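You operate a simulated robot arm through the tools that you are given. There is no shell and no other tool. Be economical: measure what you need, move in short steps, check, and stop when the job is done.

The job below is to be done with a simulated two-armed robot. You get a single attempt, and the scene is never put back.

Task
Open the late drawer.

Only the result counts: the job must be done as asked and must still hold three seconds after the hand-in. Knocking over, shifting, dropping, spilling or breaking anything else fails it.

Robot
Two 7-joint arms with two-finger parallel grippers on one trunk, on a base that drives. Base frame: it is fixed to the floor where the robot stands at the start and does not move with it; the origin is under the middle of the robot, x ahead of it, y to its left, z up. Readings come in mm, degrees, newtons and seconds.
The left shoulder is at the start at [60, 143, 926], the right one opposite. With the tool pointing down near the work surface each hand reaches from about 320 to 740 mm from the robot's upright axis, wherever it stands, measured 20 degrees to its own side. Places, roughly: late drawer [800, 0, 900]. Payload 1.57 kg a hand.
Tool frame (each hand has its own): the origin (TCP) lies between the finger pads and is the grasp point; the fingertips stand 30 mm ahead of it; z points along the fingers, y is the line along which they close. Largest opening 110 mm; finger width 24, thickness 12; the body of the gripper, 48 by 112 mm, starts 78 mm behind the TCP.
Orientation is that of the tool frame in the base frame, as a unit quaternion [w, x, y, z]. With the fingers straight down and closing along the base's y, the tool's x points along the base's -x, its y along +y and its z along -z.

Tools
- The arms move only by the tool apply_moves. It takes "left_rows", "right_rows" or both (then of equal length, played together; a hand with none holds still); each is a list of rows, each an object (a shift or turn left out is 0, a gripper value left out holds the last) with "translation": the shift along the tool's x, y, z in mm, a list of three; "dr": the turn, a rotation vector about the tool's x, y, z in degrees, a list of three; "gripper": the opening in per cent of the stroke, from 0 (shut) to 100 (fully open). In form: [{"translation": [dx, dy, dz], "dr": [ax, ay, az], "gripper": gripper}, ...]. A call has 1 to 12 rows; each row is the pose to reach, as a shift and turn from the pose commanded when the call began, along the tool's axes at that moment. Each row takes 0.2 s and may step no farther than 50 mm and 8.6 degrees from the row before; otherwise, or with a gripper value out of range, the whole call is refused. Where a pose cannot be reached the arm comes as near as it can. A force on the tool above 40 N (or 10 N above the force at the start of the call, whichever is more), or a blocked arm, ends the call early, and 0.2 s more pass. Each finger travels about 45 mm/s and halts on what it meets, pressing with about 33 N; the grip force reading is that of the motor and also rises with nothing between the fingers. The clock runs only during rows and for 0.2 s after the last one: add rows that repeat a pose to give the fingers time. It gives the time, the measured TCP pose, the force on the tool (base axes), the opening and the grip force at its end, in the units of the frame above (readings bear some noise).
- Cameras (640 x 400 px; columns grow to the right, rows downward): "scene" is now at [49, 5.5, 1535.1]; the picture's right is [0.08, -1.00, 0.00], its down [-0.75, -0.06, -0.65] and it looks along [0.65, 0.05, -0.76] (base axes); focal length 254 px, centre (320, 200). "left" rides on the left gripper at [-36, 0, -80] in its tool frame; the picture's right is [0.00, -1.00, 0.00], its down [0.97, 0.00, -0.24] and it looks along [0.24, 0.00, 0.97] (tool axes); focal length 218 px, centre (320, 200). "right" rides on the right gripper at [-36, 0, -80] in its tool frame; the picture's right is [0.00, -1.00, 0.00], its down [0.97, 0.00, -0.24] and it looks along [0.24, 0.00, 0.97] (tool axes); focal length 218 px, centre (320, 200). There is no depth. A picture from a camera that has moved, and an enlarged one, comes with that camera's place and axes in the base frame and with its lens.
- grab_frame(camera): a new picture of that camera. The clock stands still meanwhile.
- raise_lower(by): slides the trunk up (or, below 0, down) by that many mm; the arms and the scene camera ride with it, the base frame stays. It gives what a move gives, with no picture.
- roll_base(legs): drives the robot by 1 to 6 legs, each [ahead, left, turn to the left] in mm, mm and degrees, along the robot's own axes; the way and the turn of a leg run together, so that a leg with both is an arc; at most 1500 mm and 180 degrees a leg. The arms and the cameras ride along, it lands a little off, and it stops where it bumps. It gives what a move gives.
- head_to(pan, tilt): turns the head with the scene camera to pan (to the left, within 86 degrees either way) and tilt (down, from -29 to 69), counted from straight ahead of the robot. It gives what a move gives.
- zoom(camera, box): a new picture of the part [left, top, right, bottom] of that camera's present view, enlarged. The clock stands still meanwhile.
- hand_in(): hands the job in; it is judged then, once.

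Work in short steps. Places have to be worked out from the pictures, the camera data and where the tool is seen: move nearer, look again, correct. Check each grasp and each placing, and mend what went wrong. You have 120 turns and 92 pictures in all, those below and enlarged ones among them. Open the grippers and draw the arms clear of the work before you hand the job in, unless the task says otherwise; then end with one line.

The tools are called after ">>>" as a command line: name --argument value ..., lists and objects as JSON in quotes. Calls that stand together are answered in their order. apply_moves: Moves the arms, as the interface text tells. Its arguments: {"type":"object","properties":{"left_rows":{"type":"array","items":{"type":"object","properties":{"translation":{"type":"array","items":{"type":"number"}},"dr":{"type":"array","items":{"type":"number"}},"gripper":{"type":"number"}}}},"right_rows":{"type":"array","items":{"type":"object","properties":{"translation":{"type":"array","items":{"type":"number"}},"dr":{"type":"array","items":{"type":"number"}},"gripper":{"type":"number"}}}}},"required":[]} The other tools are called the same way: raise_lower (by) slides the trunk up or down; roll_base (legs) drives the base; head_to (pan, tilt) turns the head that bears the scene camera; grab_frame (camera) takes a picture; zoom (camera, box) takes an enlarged picture of a part of a camera's view; hand_in () hands the job in.

At the start:

```text
clock: 0.0
left_position: [525.2, 203.9, 1065.3]
left_orientation: [0.001, 0.0, 1.0, -0.002]
left_wrist_force: [0.6, -0.4, -0.6]
left_width: 110.1
left_gripper_force: 0.1
right_position: [450.3, -191.7, 1007.6]
right_orientation: [0.0, -0.001, 1.0, 0.0]
right_wrist_force: [0.5, -0.1, -0.4]
right_width: 110.0
right_gripper_force: 0.1
trunk travel left (down, up): [-525.0, 65.0]
robot x, y, heading: [0.9, 4.8, 0.2]
head pan, tilt: [4.7, 49.1]
```

scene: 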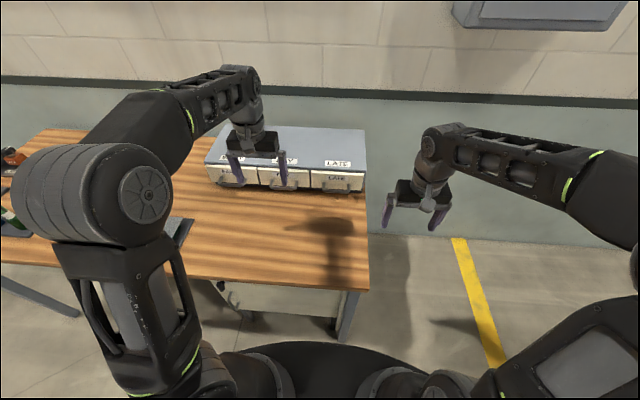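
right: 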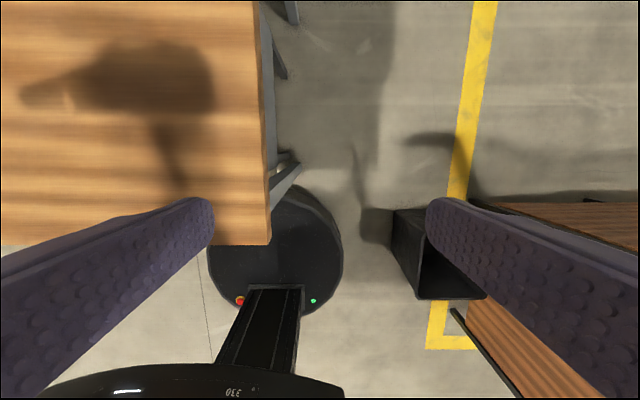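
left: 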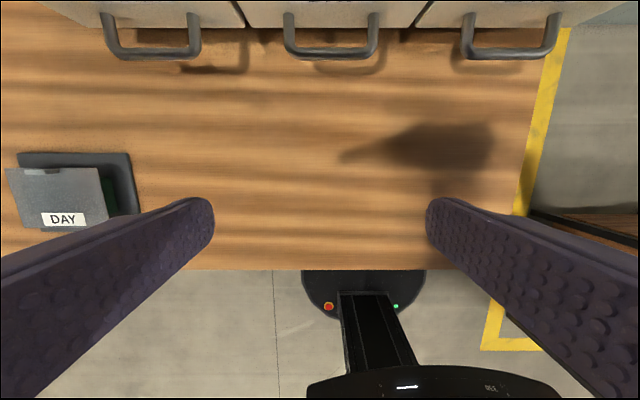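

I zoom in on the drawer unit to read its labels and see the handles.

>>> zoom --camera "scene" --box '[190, 110, 390, 235]'

>>> zoom --camera "left" --box '[400, 0, 640, 150]'

```text
3.20 times, centred on (290, 172) of scene
camera zoom: at [49.0, 5.5, 1535.1], right [0.08, -1.0, 0.0], down [-0.75, -0.06, -0.65], along [0.65, 0.05, -0.76], focal length 812 px, centre (416, 288)
```

zoom: 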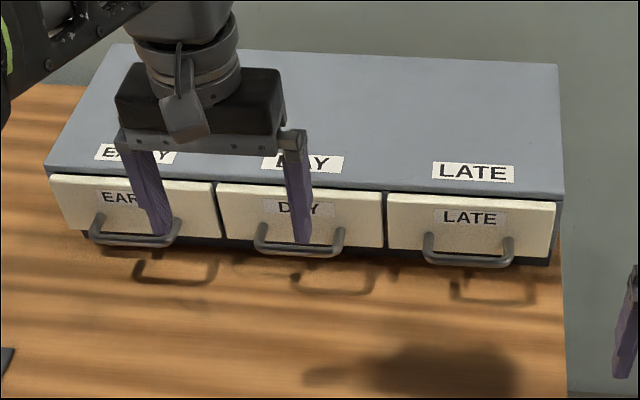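

```text
2.67 times, centred on (520, 75) of left
camera zoom: at [562.6, 203.2, 1145.3], right [0.0, -1.0, 0.0], down [-0.97, 0.0, 0.24], along [-0.24, 0.0, -0.97], focal length 582 px, centre (-213, 533)
```

zoom: 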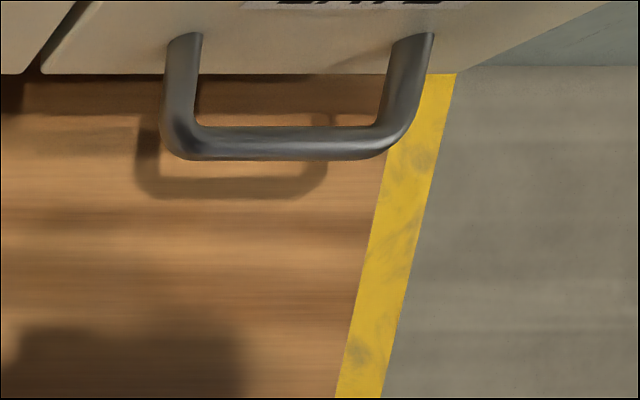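

The two views agree: the LATE handle bar is at about (658, -5, 875), about 99 mm wide along y. I turn the right hand 90° so it closes along x, and move it up in front of the handle, staying high.

>>> apply_moves --right_rows '[{"translation": [-12, 16, 0], "dr": [0, 0, 8.2]}, {"translation": [-24, 32, 0], "dr": [0, 0, 16.4]}, {"translation": [-36, 48, 0], "dr": [0, 0, 24.6]}, {"translation": [-48, 64, 0], "dr": [0, 0, 32.8]}, {"translation": [-60, 80, 0], "dr": [0, 0, 41]}, {"translation": [-72, 96, 0], "dr": [0, 0, 49.2]}, {"translation": [-84, 112, 0], "dr": [0, 0, 57.4]}, {"translation": [-96, 128, 0], "dr": [0, 0, 65.6]}, {"translation": [-108, 144, 0], "dr": [0, 0, 73.8]}, {"translation": [-120, 160, 0], "dr": [0, 0, 82]}, {"translation": [-140, 176, 0], "dr": [0, 0, 90]}, {"translation": [-140, 186, 0], "dr": [0, 0, 90]}]'

>>> grab_frame --camera "scene"

>>> grab_frame --camera "right"

```text
clock: 2.6
left_position: [525.3, 202.9, 1066.7]
left_orientation: [0.001, -0.001, 1.0, 0.0]
left_wrist_force: [0.6, 0.5, -0.2]
left_width: 110.1
left_gripper_force: 0.0
right_position: [590.5, -3.4, 1008.3]
right_orientation: [-0.001, 0.708, 0.706, -0.001]
right_wrist_force: [0.3, 0.1, -0.5]
right_width: 110.1
right_gripper_force: 0.0
trunk travel left (down, up): [-525.0, 65.0]
robot x, y, heading: [0.7, 0.7, 0.0]
head pan, tilt: [4.7, 49.1]
```

```text
86 pictures are left
camera scene: at [48.5, 5.6, 1535.1], right [0.08, -1.0, 0.0], down [-0.75, -0.06, -0.65], along [0.65, 0.05, -0.76], focal length 254 px, centre (320, 200)
```

scene: 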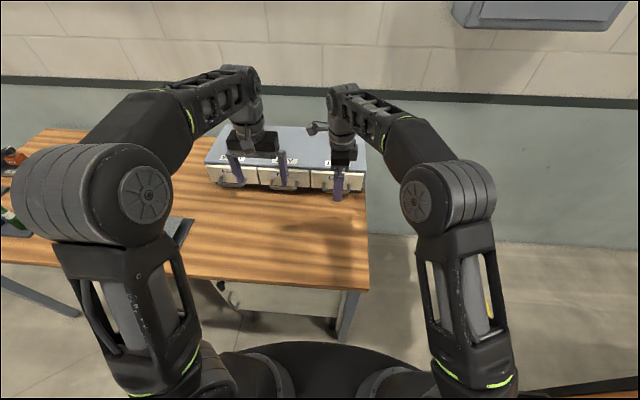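

```text
85 pictures are left
camera right: at [590.1, -39.8, 1087.7], right [-1.0, 0.0, 0.0], down [0.0, 0.97, 0.24], along [0.0, 0.24, -0.97], focal length 218 px, centre (320, 200)
```

right: 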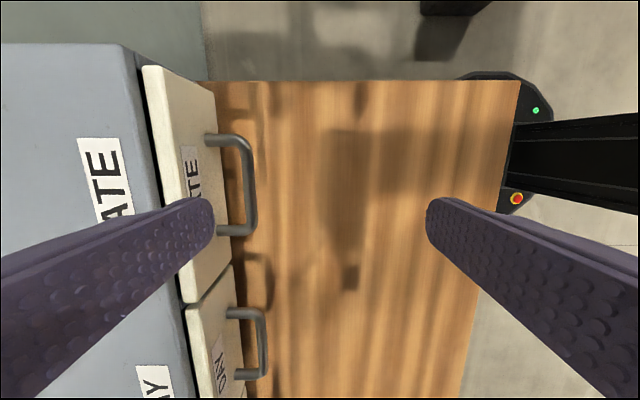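

Seen from here, the bar is at x≈660, y≈0, z≈875, and the drawer face is at x≈702. I set the opening to about 44 mm, move so the fingers straddle the bar, and go down part of the way to check.

>>> apply_moves --right_rows '[{"translation": [2, 33, 0], "gripper": 40}, {"translation": [2, 66, 0], "gripper": 40}, {"translation": [2, 66, 0], "gripper": 40}, {"translation": [2, 66, 0], "gripper": 40}, {"translation": [2, 66, 0], "gripper": 40}, {"translation": [2, 66, 25], "gripper": 40}, {"translation": [2, 66, 50], "gripper": 40}, {"translation": [2, 66, 75], "gripper": 40}, {"translation": [2, 66, 85], "gripper": 40}]'

>>> grab_frame --camera "right"

>>> zoom --camera "scene" --box '[270, 110, 430, 210]'

>>> grab_frame --camera "left"

```text
clock: 4.6
left_position: [526.3, 201.4, 1065.7]
left_orientation: [0.001, 0.001, 1.0, 0.0]
left_wrist_force: [-0.4, -0.7, 0.2]
left_width: 110.0
left_gripper_force: 0.1
right_position: [656.9, -4.8, 924.4]
right_orientation: [0.0, 0.708, 0.706, 0.0]
right_wrist_force: [-0.5, -1.0, 0.4]
right_width: 44.1
right_gripper_force: 0.2
right hand out of reach, approached as far as the arm can: row 1, 2, 3, 4, 5, 6, 7, 8
trunk travel left (down, up): [-525.0, 65.0]
robot x, y, heading: [-1.1, 0.4, 0.0]
head pan, tilt: [4.7, 49.1]
```

```text
84 pictures are left
camera right: at [656.8, -40.9, 1002.9], right [-1.0, 0.0, 0.0], down [0.0, 0.97, 0.24], along [0.0, 0.24, -0.97], focal length 218 px, centre (320, 200)
```

right: 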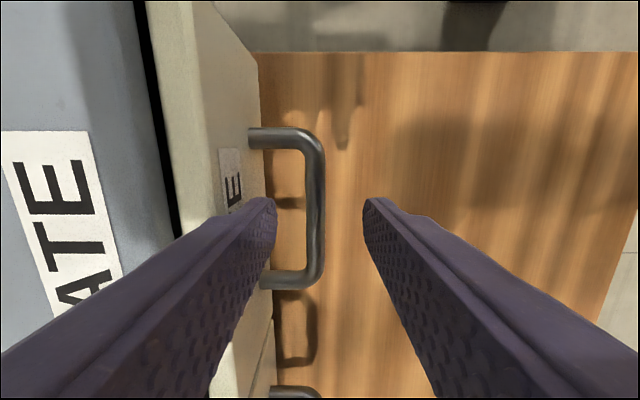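

```text
4.00 times, centred on (350, 160) of scene
camera zoom: at [48.9, 4.2, 1535.2], right [0.08, -1.0, 0.0], down [-0.75, -0.06, -0.65], along [0.65, 0.05, -0.76], focal length 1015 px, centre (200, 360)
```

zoom: 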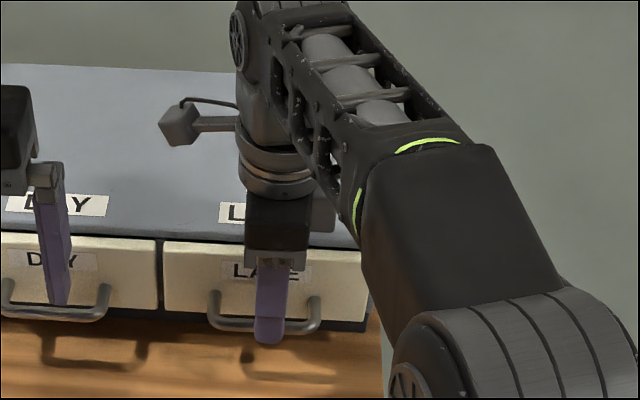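

```text
82 pictures are left
camera left: at [562.5, 201.9, 1145.7], right [0.0, -1.0, 0.0], down [-0.97, 0.0, 0.24], along [-0.24, 0.0, -0.97], focal length 218 px, centre (320, 200)
```

left: 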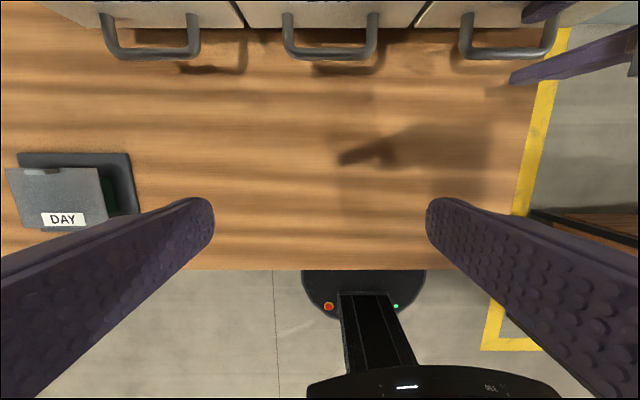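

The bar is at x≈659 and the face at about 695, so I back off 5 mm to centre the far finger in the gap and go down to z≈884.

>>> apply_moves --right_rows '[{"translation": [3, -5, 0]}, {"translation": [4, -5, 12]}, {"translation": [4, -5, 26]}, {"translation": [4, -5, 39]}, {"translation": [4, -5, 39]}]'

>>> grab_frame --camera "right"

```text
clock: 5.8
left_position: [525.6, 203.5, 1066.0]
left_orientation: [0.001, -0.001, 1.0, -0.001]
left_wrist_force: [-0.6, 0.1, 0.3]
left_width: 110.0
left_gripper_force: 0.1
right_position: [652.3, 0.6, 882.8]
right_orientation: [0.0, 0.707, 0.707, 0.0]
right_wrist_force: [0.3, -0.6, 0.0]
right_width: 43.9
right_gripper_force: 0.0
trunk travel left (down, up): [-525.0, 65.0]
robot x, y, heading: [-0.0, -1.0, -0.0]
head pan, tilt: [4.7, 49.1]
```

```text
81 pictures are left
camera right: at [651.4, -36.6, 963.4], right [-1.0, 0.0, 0.0], down [0.0, 0.97, 0.24], along [0.0, 0.24, -0.97], focal length 218 px, centre (320, 200)
```

right: 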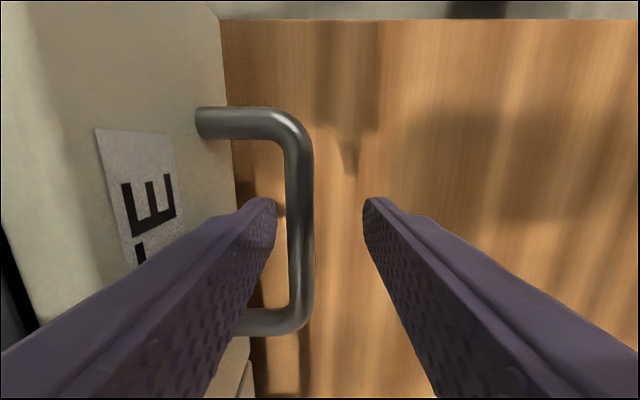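

The fingers straddle the bar and the readings show no contact. I close on it.

>>> apply_moves --right_rows '[{"translation": [0, 5, 0], "gripper": 20}, {"translation": [0, 6, 0], "gripper": 10}, {"translation": [0, 6, 0], "gripper": 0}, {"translation": [0, 6, 0], "gripper": 0}, {"translation": [0, 6, 0], "gripper": 0}]'

```text
clock: 7.0
left_position: [526.5, 204.3, 1066.0]
left_orientation: [0.0, 0.0, 1.0, 0.0]
left_wrist_force: [-1.0, 0.1, 0.3]
left_width: 110.0
left_gripper_force: 0.1
right_position: [657.9, 1.6, 884.8]
right_orientation: [0.0, 0.707, 0.708, 0.0]
right_wrist_force: [-0.3, -0.6, -0.3]
right_width: 11.8
right_gripper_force: 29.6
trunk travel left (down, up): [-525.0, 65.0]
robot x, y, heading: [2.1, -0.5, -0.0]
head pan, tilt: [4.7, 49.1]
```

The bar is gripped, with the opening at 11.8 mm. I pull gently along -x.

>>> apply_moves --right_rows '[{"translation": [0, -8, 0]}, {"translation": [0, -18, 0]}, {"translation": [0, -28, 0]}, {"translation": [0, -38, 0]}, {"translation": [0, -48, 0]}, {"translation": [0, -60, 0]}]'

>>> grab_frame --camera "right"

>>> grab_frame --camera "scene"

```text
clock: 8.4
left_position: [525.4, 202.8, 1064.9]
left_orientation: [0.0, 0.0, 1.0, 0.0]
left_wrist_force: [-0.2, 0.0, 0.7]
left_width: 110.1
left_gripper_force: 0.0
right_position: [596.1, 0.1, 883.3]
right_orientation: [0.0, 0.707, 0.707, 0.001]
right_wrist_force: [0.2, -3.8, 4.1]
right_width: 11.9
right_gripper_force: 29.3
trunk travel left (down, up): [-525.0, 65.0]
robot x, y, heading: [-0.9, -0.3, 0.1]
head pan, tilt: [4.7, 49.1]
```

```text
80 pictures are left
camera right: at [596.2, -35.6, 963.2], right [-1.0, 0.0, 0.0], down [0.0, 0.97, 0.24], along [0.0, 0.24, -0.97], focal length 218 px, centre (320, 200)
```

right: 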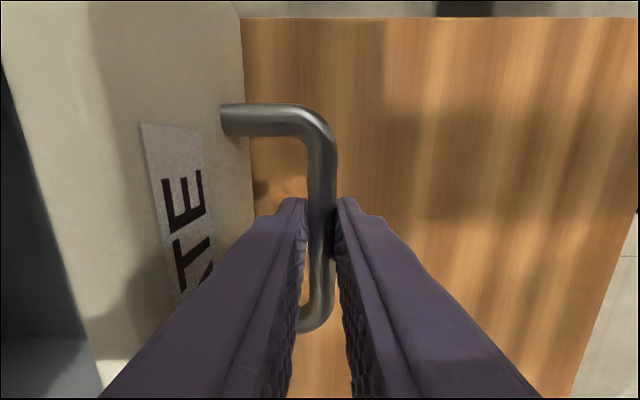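

```text
79 pictures are left
camera scene: at [48.3, 5.3, 1535.1], right [0.08, -1.0, 0.0], down [-0.75, -0.06, -0.65], along [0.65, 0.05, -0.76], focal length 254 px, centre (320, 200)
```

scene: 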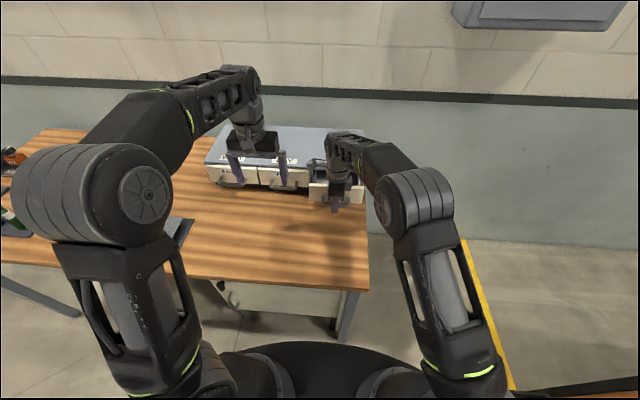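

The drawer slides with low force. I keep pulling in small steps and watch for a stop.

>>> apply_moves --right_rows '[{"translation": [0, -10, 0]}, {"translation": [0, -20, 0]}, {"translation": [0, -30, 0]}, {"translation": [0, -40, 0]}, {"translation": [0, -50, 0]}, {"translation": [0, -60, 0]}]'

>>> grab_frame --camera "right"

>>> grab_frame --camera "scene"

```text
clock: 9.8
left_position: [525.0, 201.5, 1065.2]
left_orientation: [0.0, -0.001, 1.0, 0.0]
left_wrist_force: [-0.6, -0.1, -0.4]
left_width: 110.0
left_gripper_force: 0.2
right_position: [537.6, -0.1, 882.7]
right_orientation: [0.0, 0.706, 0.708, -0.001]
right_wrist_force: [-0.7, -7.5, 0.7]
right_width: 11.9
right_gripper_force: 28.7
trunk travel left (down, up): [-525.0, 65.0]
robot x, y, heading: [-1.9, -2.1, 0.0]
head pan, tilt: [4.7, 49.1]
```

```text
78 pictures are left
camera right: at [537.5, -35.6, 963.2], right [-1.0, 0.0, 0.0], down [0.0, 0.97, 0.24], along [0.0, 0.24, -0.97], focal length 218 px, centre (320, 200)
```

right: 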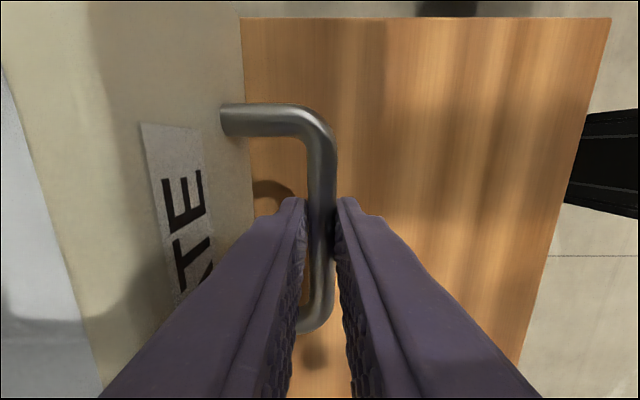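

```text
77 pictures are left
camera scene: at [48.7, 4.6, 1535.0], right [0.08, -1.0, 0.0], down [-0.75, -0.06, -0.65], along [0.65, 0.05, -0.76], focal length 254 px, centre (320, 200)
```

scene: 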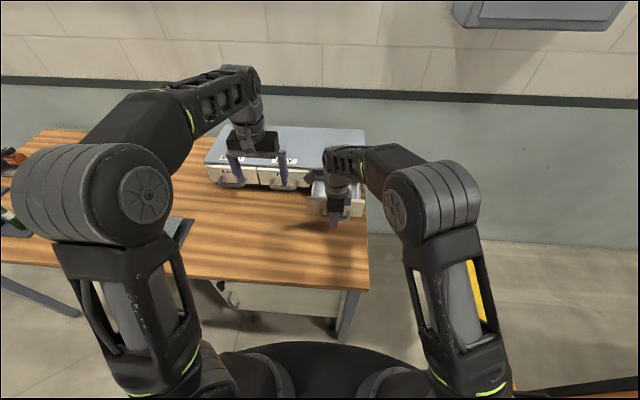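

The drawer is now about 120 mm out. I pull a little more, slowly, so that it is well open.

>>> apply_moves --right_rows '[{"translation": [0, -5, 0]}, {"translation": [0, -10, 0]}, {"translation": [0, -15, 0]}, {"translation": [0, -20, 0]}]'

```text
clock: 10.8
left_position: [525.6, 202.5, 1066.3]
left_orientation: [0.001, -0.001, 1.0, 0.0]
left_wrist_force: [0.3, -0.3, -0.4]
left_width: 109.9
left_gripper_force: 0.0
right_position: [519.4, 0.1, 884.0]
right_orientation: [0.0, 0.707, 0.707, 0.0]
right_wrist_force: [-0.3, -6.3, -2.6]
right_width: 11.8
right_gripper_force: 29.3
trunk travel left (down, up): [-525.0, 65.0]
robot x, y, heading: [3.0, -1.3, 0.1]
head pan, tilt: [4.7, 49.1]
```

The drawer is out about 138 mm with no stop felt, which is enough. I release to about 34 mm and lift straight up.

>>> apply_moves --right_rows '[{"gripper": 31}, {"gripper": 31}, {"gripper": 31}, {"translation": [0, 0, -15], "gripper": 31}, {"translation": [0, 0, -40], "gripper": 31}, {"translation": [0, 0, -80], "gripper": 31}, {"translation": [0, 0, -120], "gripper": 31}, {"translation": [0, 0, -150], "gripper": 31}]'

>>> grab_frame --camera "right"

>>> grab_frame --camera "left"

```text
clock: 12.6
left_position: [526.9, 203.5, 1067.2]
left_orientation: [0.0, 0.0, 1.0, 0.0]
left_wrist_force: [-0.4, -0.2, 0.1]
left_width: 110.0
left_gripper_force: 0.1
right_position: [518.4, 0.1, 1031.2]
right_orientation: [0.001, 0.707, 0.707, 0.0]
right_wrist_force: [0.3, 0.5, -0.6]
right_width: 33.9
right_gripper_force: 0.0
trunk travel left (down, up): [-525.0, 65.0]
robot x, y, heading: [1.8, 2.7, 0.2]
head pan, tilt: [4.7, 49.1]
```

```text
76 pictures are left
camera right: at [517.3, -35.5, 1111.7], right [-1.0, 0.0, 0.0], down [0.0, 0.97, 0.24], along [0.0, 0.24, -0.97], focal length 218 px, centre (320, 200)
```

right: 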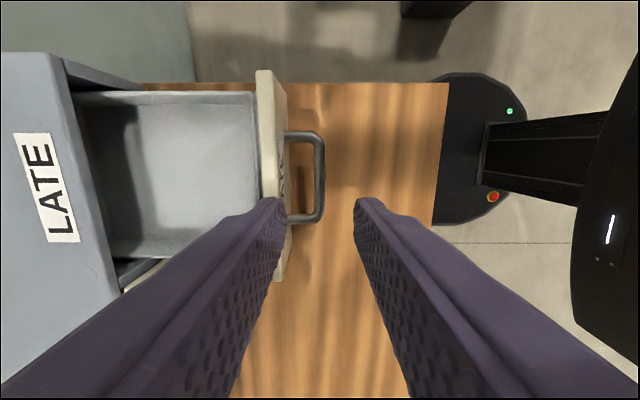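

```text
75 pictures are left
camera left: at [562.4, 203.2, 1145.4], right [0.0, -1.0, 0.0], down [-0.97, 0.0, 0.24], along [-0.24, 0.0, -0.97], focal length 218 px, centre (320, 200)
```

left: 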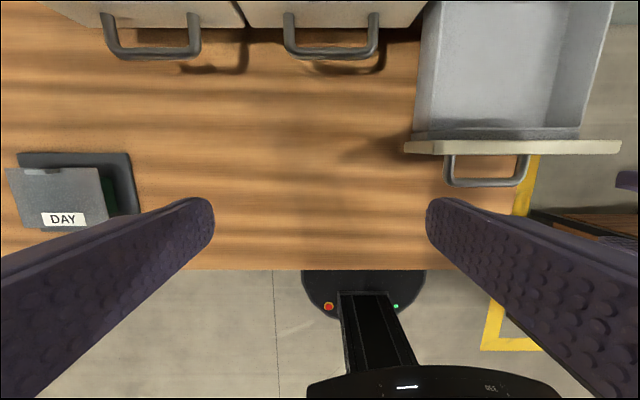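

The late drawer is open and straight, the other drawers and the cabinet haven't moved. I draw the right arm off to its own side and open the gripper.

>>> apply_moves --right_rows '[{"translation": [-30, -10, -5], "gripper": 31}, {"translation": [-70, -20, -5], "gripper": 60}, {"translation": [-110, -40, -5], "gripper": 100}, {"translation": [-150, -60, -5], "gripper": 100}, {"translation": [-190, -70, -5], "gripper": 100}, {"translation": [-190, -70, -5], "gripper": 100}, {"translation": [-190, -70, -5], "gripper": 100}]'

>>> grab_frame --camera "scene"

```text
clock: 14.2
left_position: [525.9, 203.3, 1066.8]
left_orientation: [0.001, 0.0, 1.0, 0.0]
left_wrist_force: [0.2, 0.0, 0.3]
left_width: 110.3
left_gripper_force: 0.1
right_position: [448.5, -191.1, 1037.1]
right_orientation: [0.0, 0.707, 0.707, 0.0]
right_wrist_force: [0.5, -0.6, 0.1]
right_width: 110.1
right_gripper_force: 0.1
trunk travel left (down, up): [-525.0, 65.0]
robot x, y, heading: [4.9, 0.3, 0.1]
head pan, tilt: [4.7, 49.1]
```

```text
74 pictures are left
camera scene: at [48.8, 5.2, 1535.1], right [0.08, -1.0, 0.0], down [-0.75, -0.06, -0.65], along [0.65, 0.05, -0.76], focal length 254 px, centre (320, 200)
```

scene: 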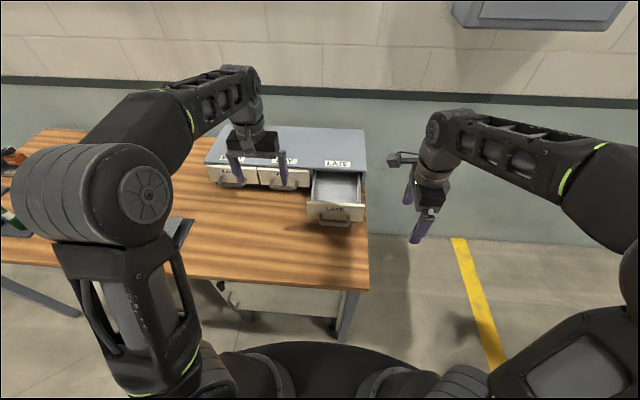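

The drawer stays open, both arms are clear of the work and both grippers are open, so I hand the job in.

>>> hand_in

```text
The job is handed in.
```

The late drawer is open by about 138 mm, nothing else was moved, and the job is handed in.
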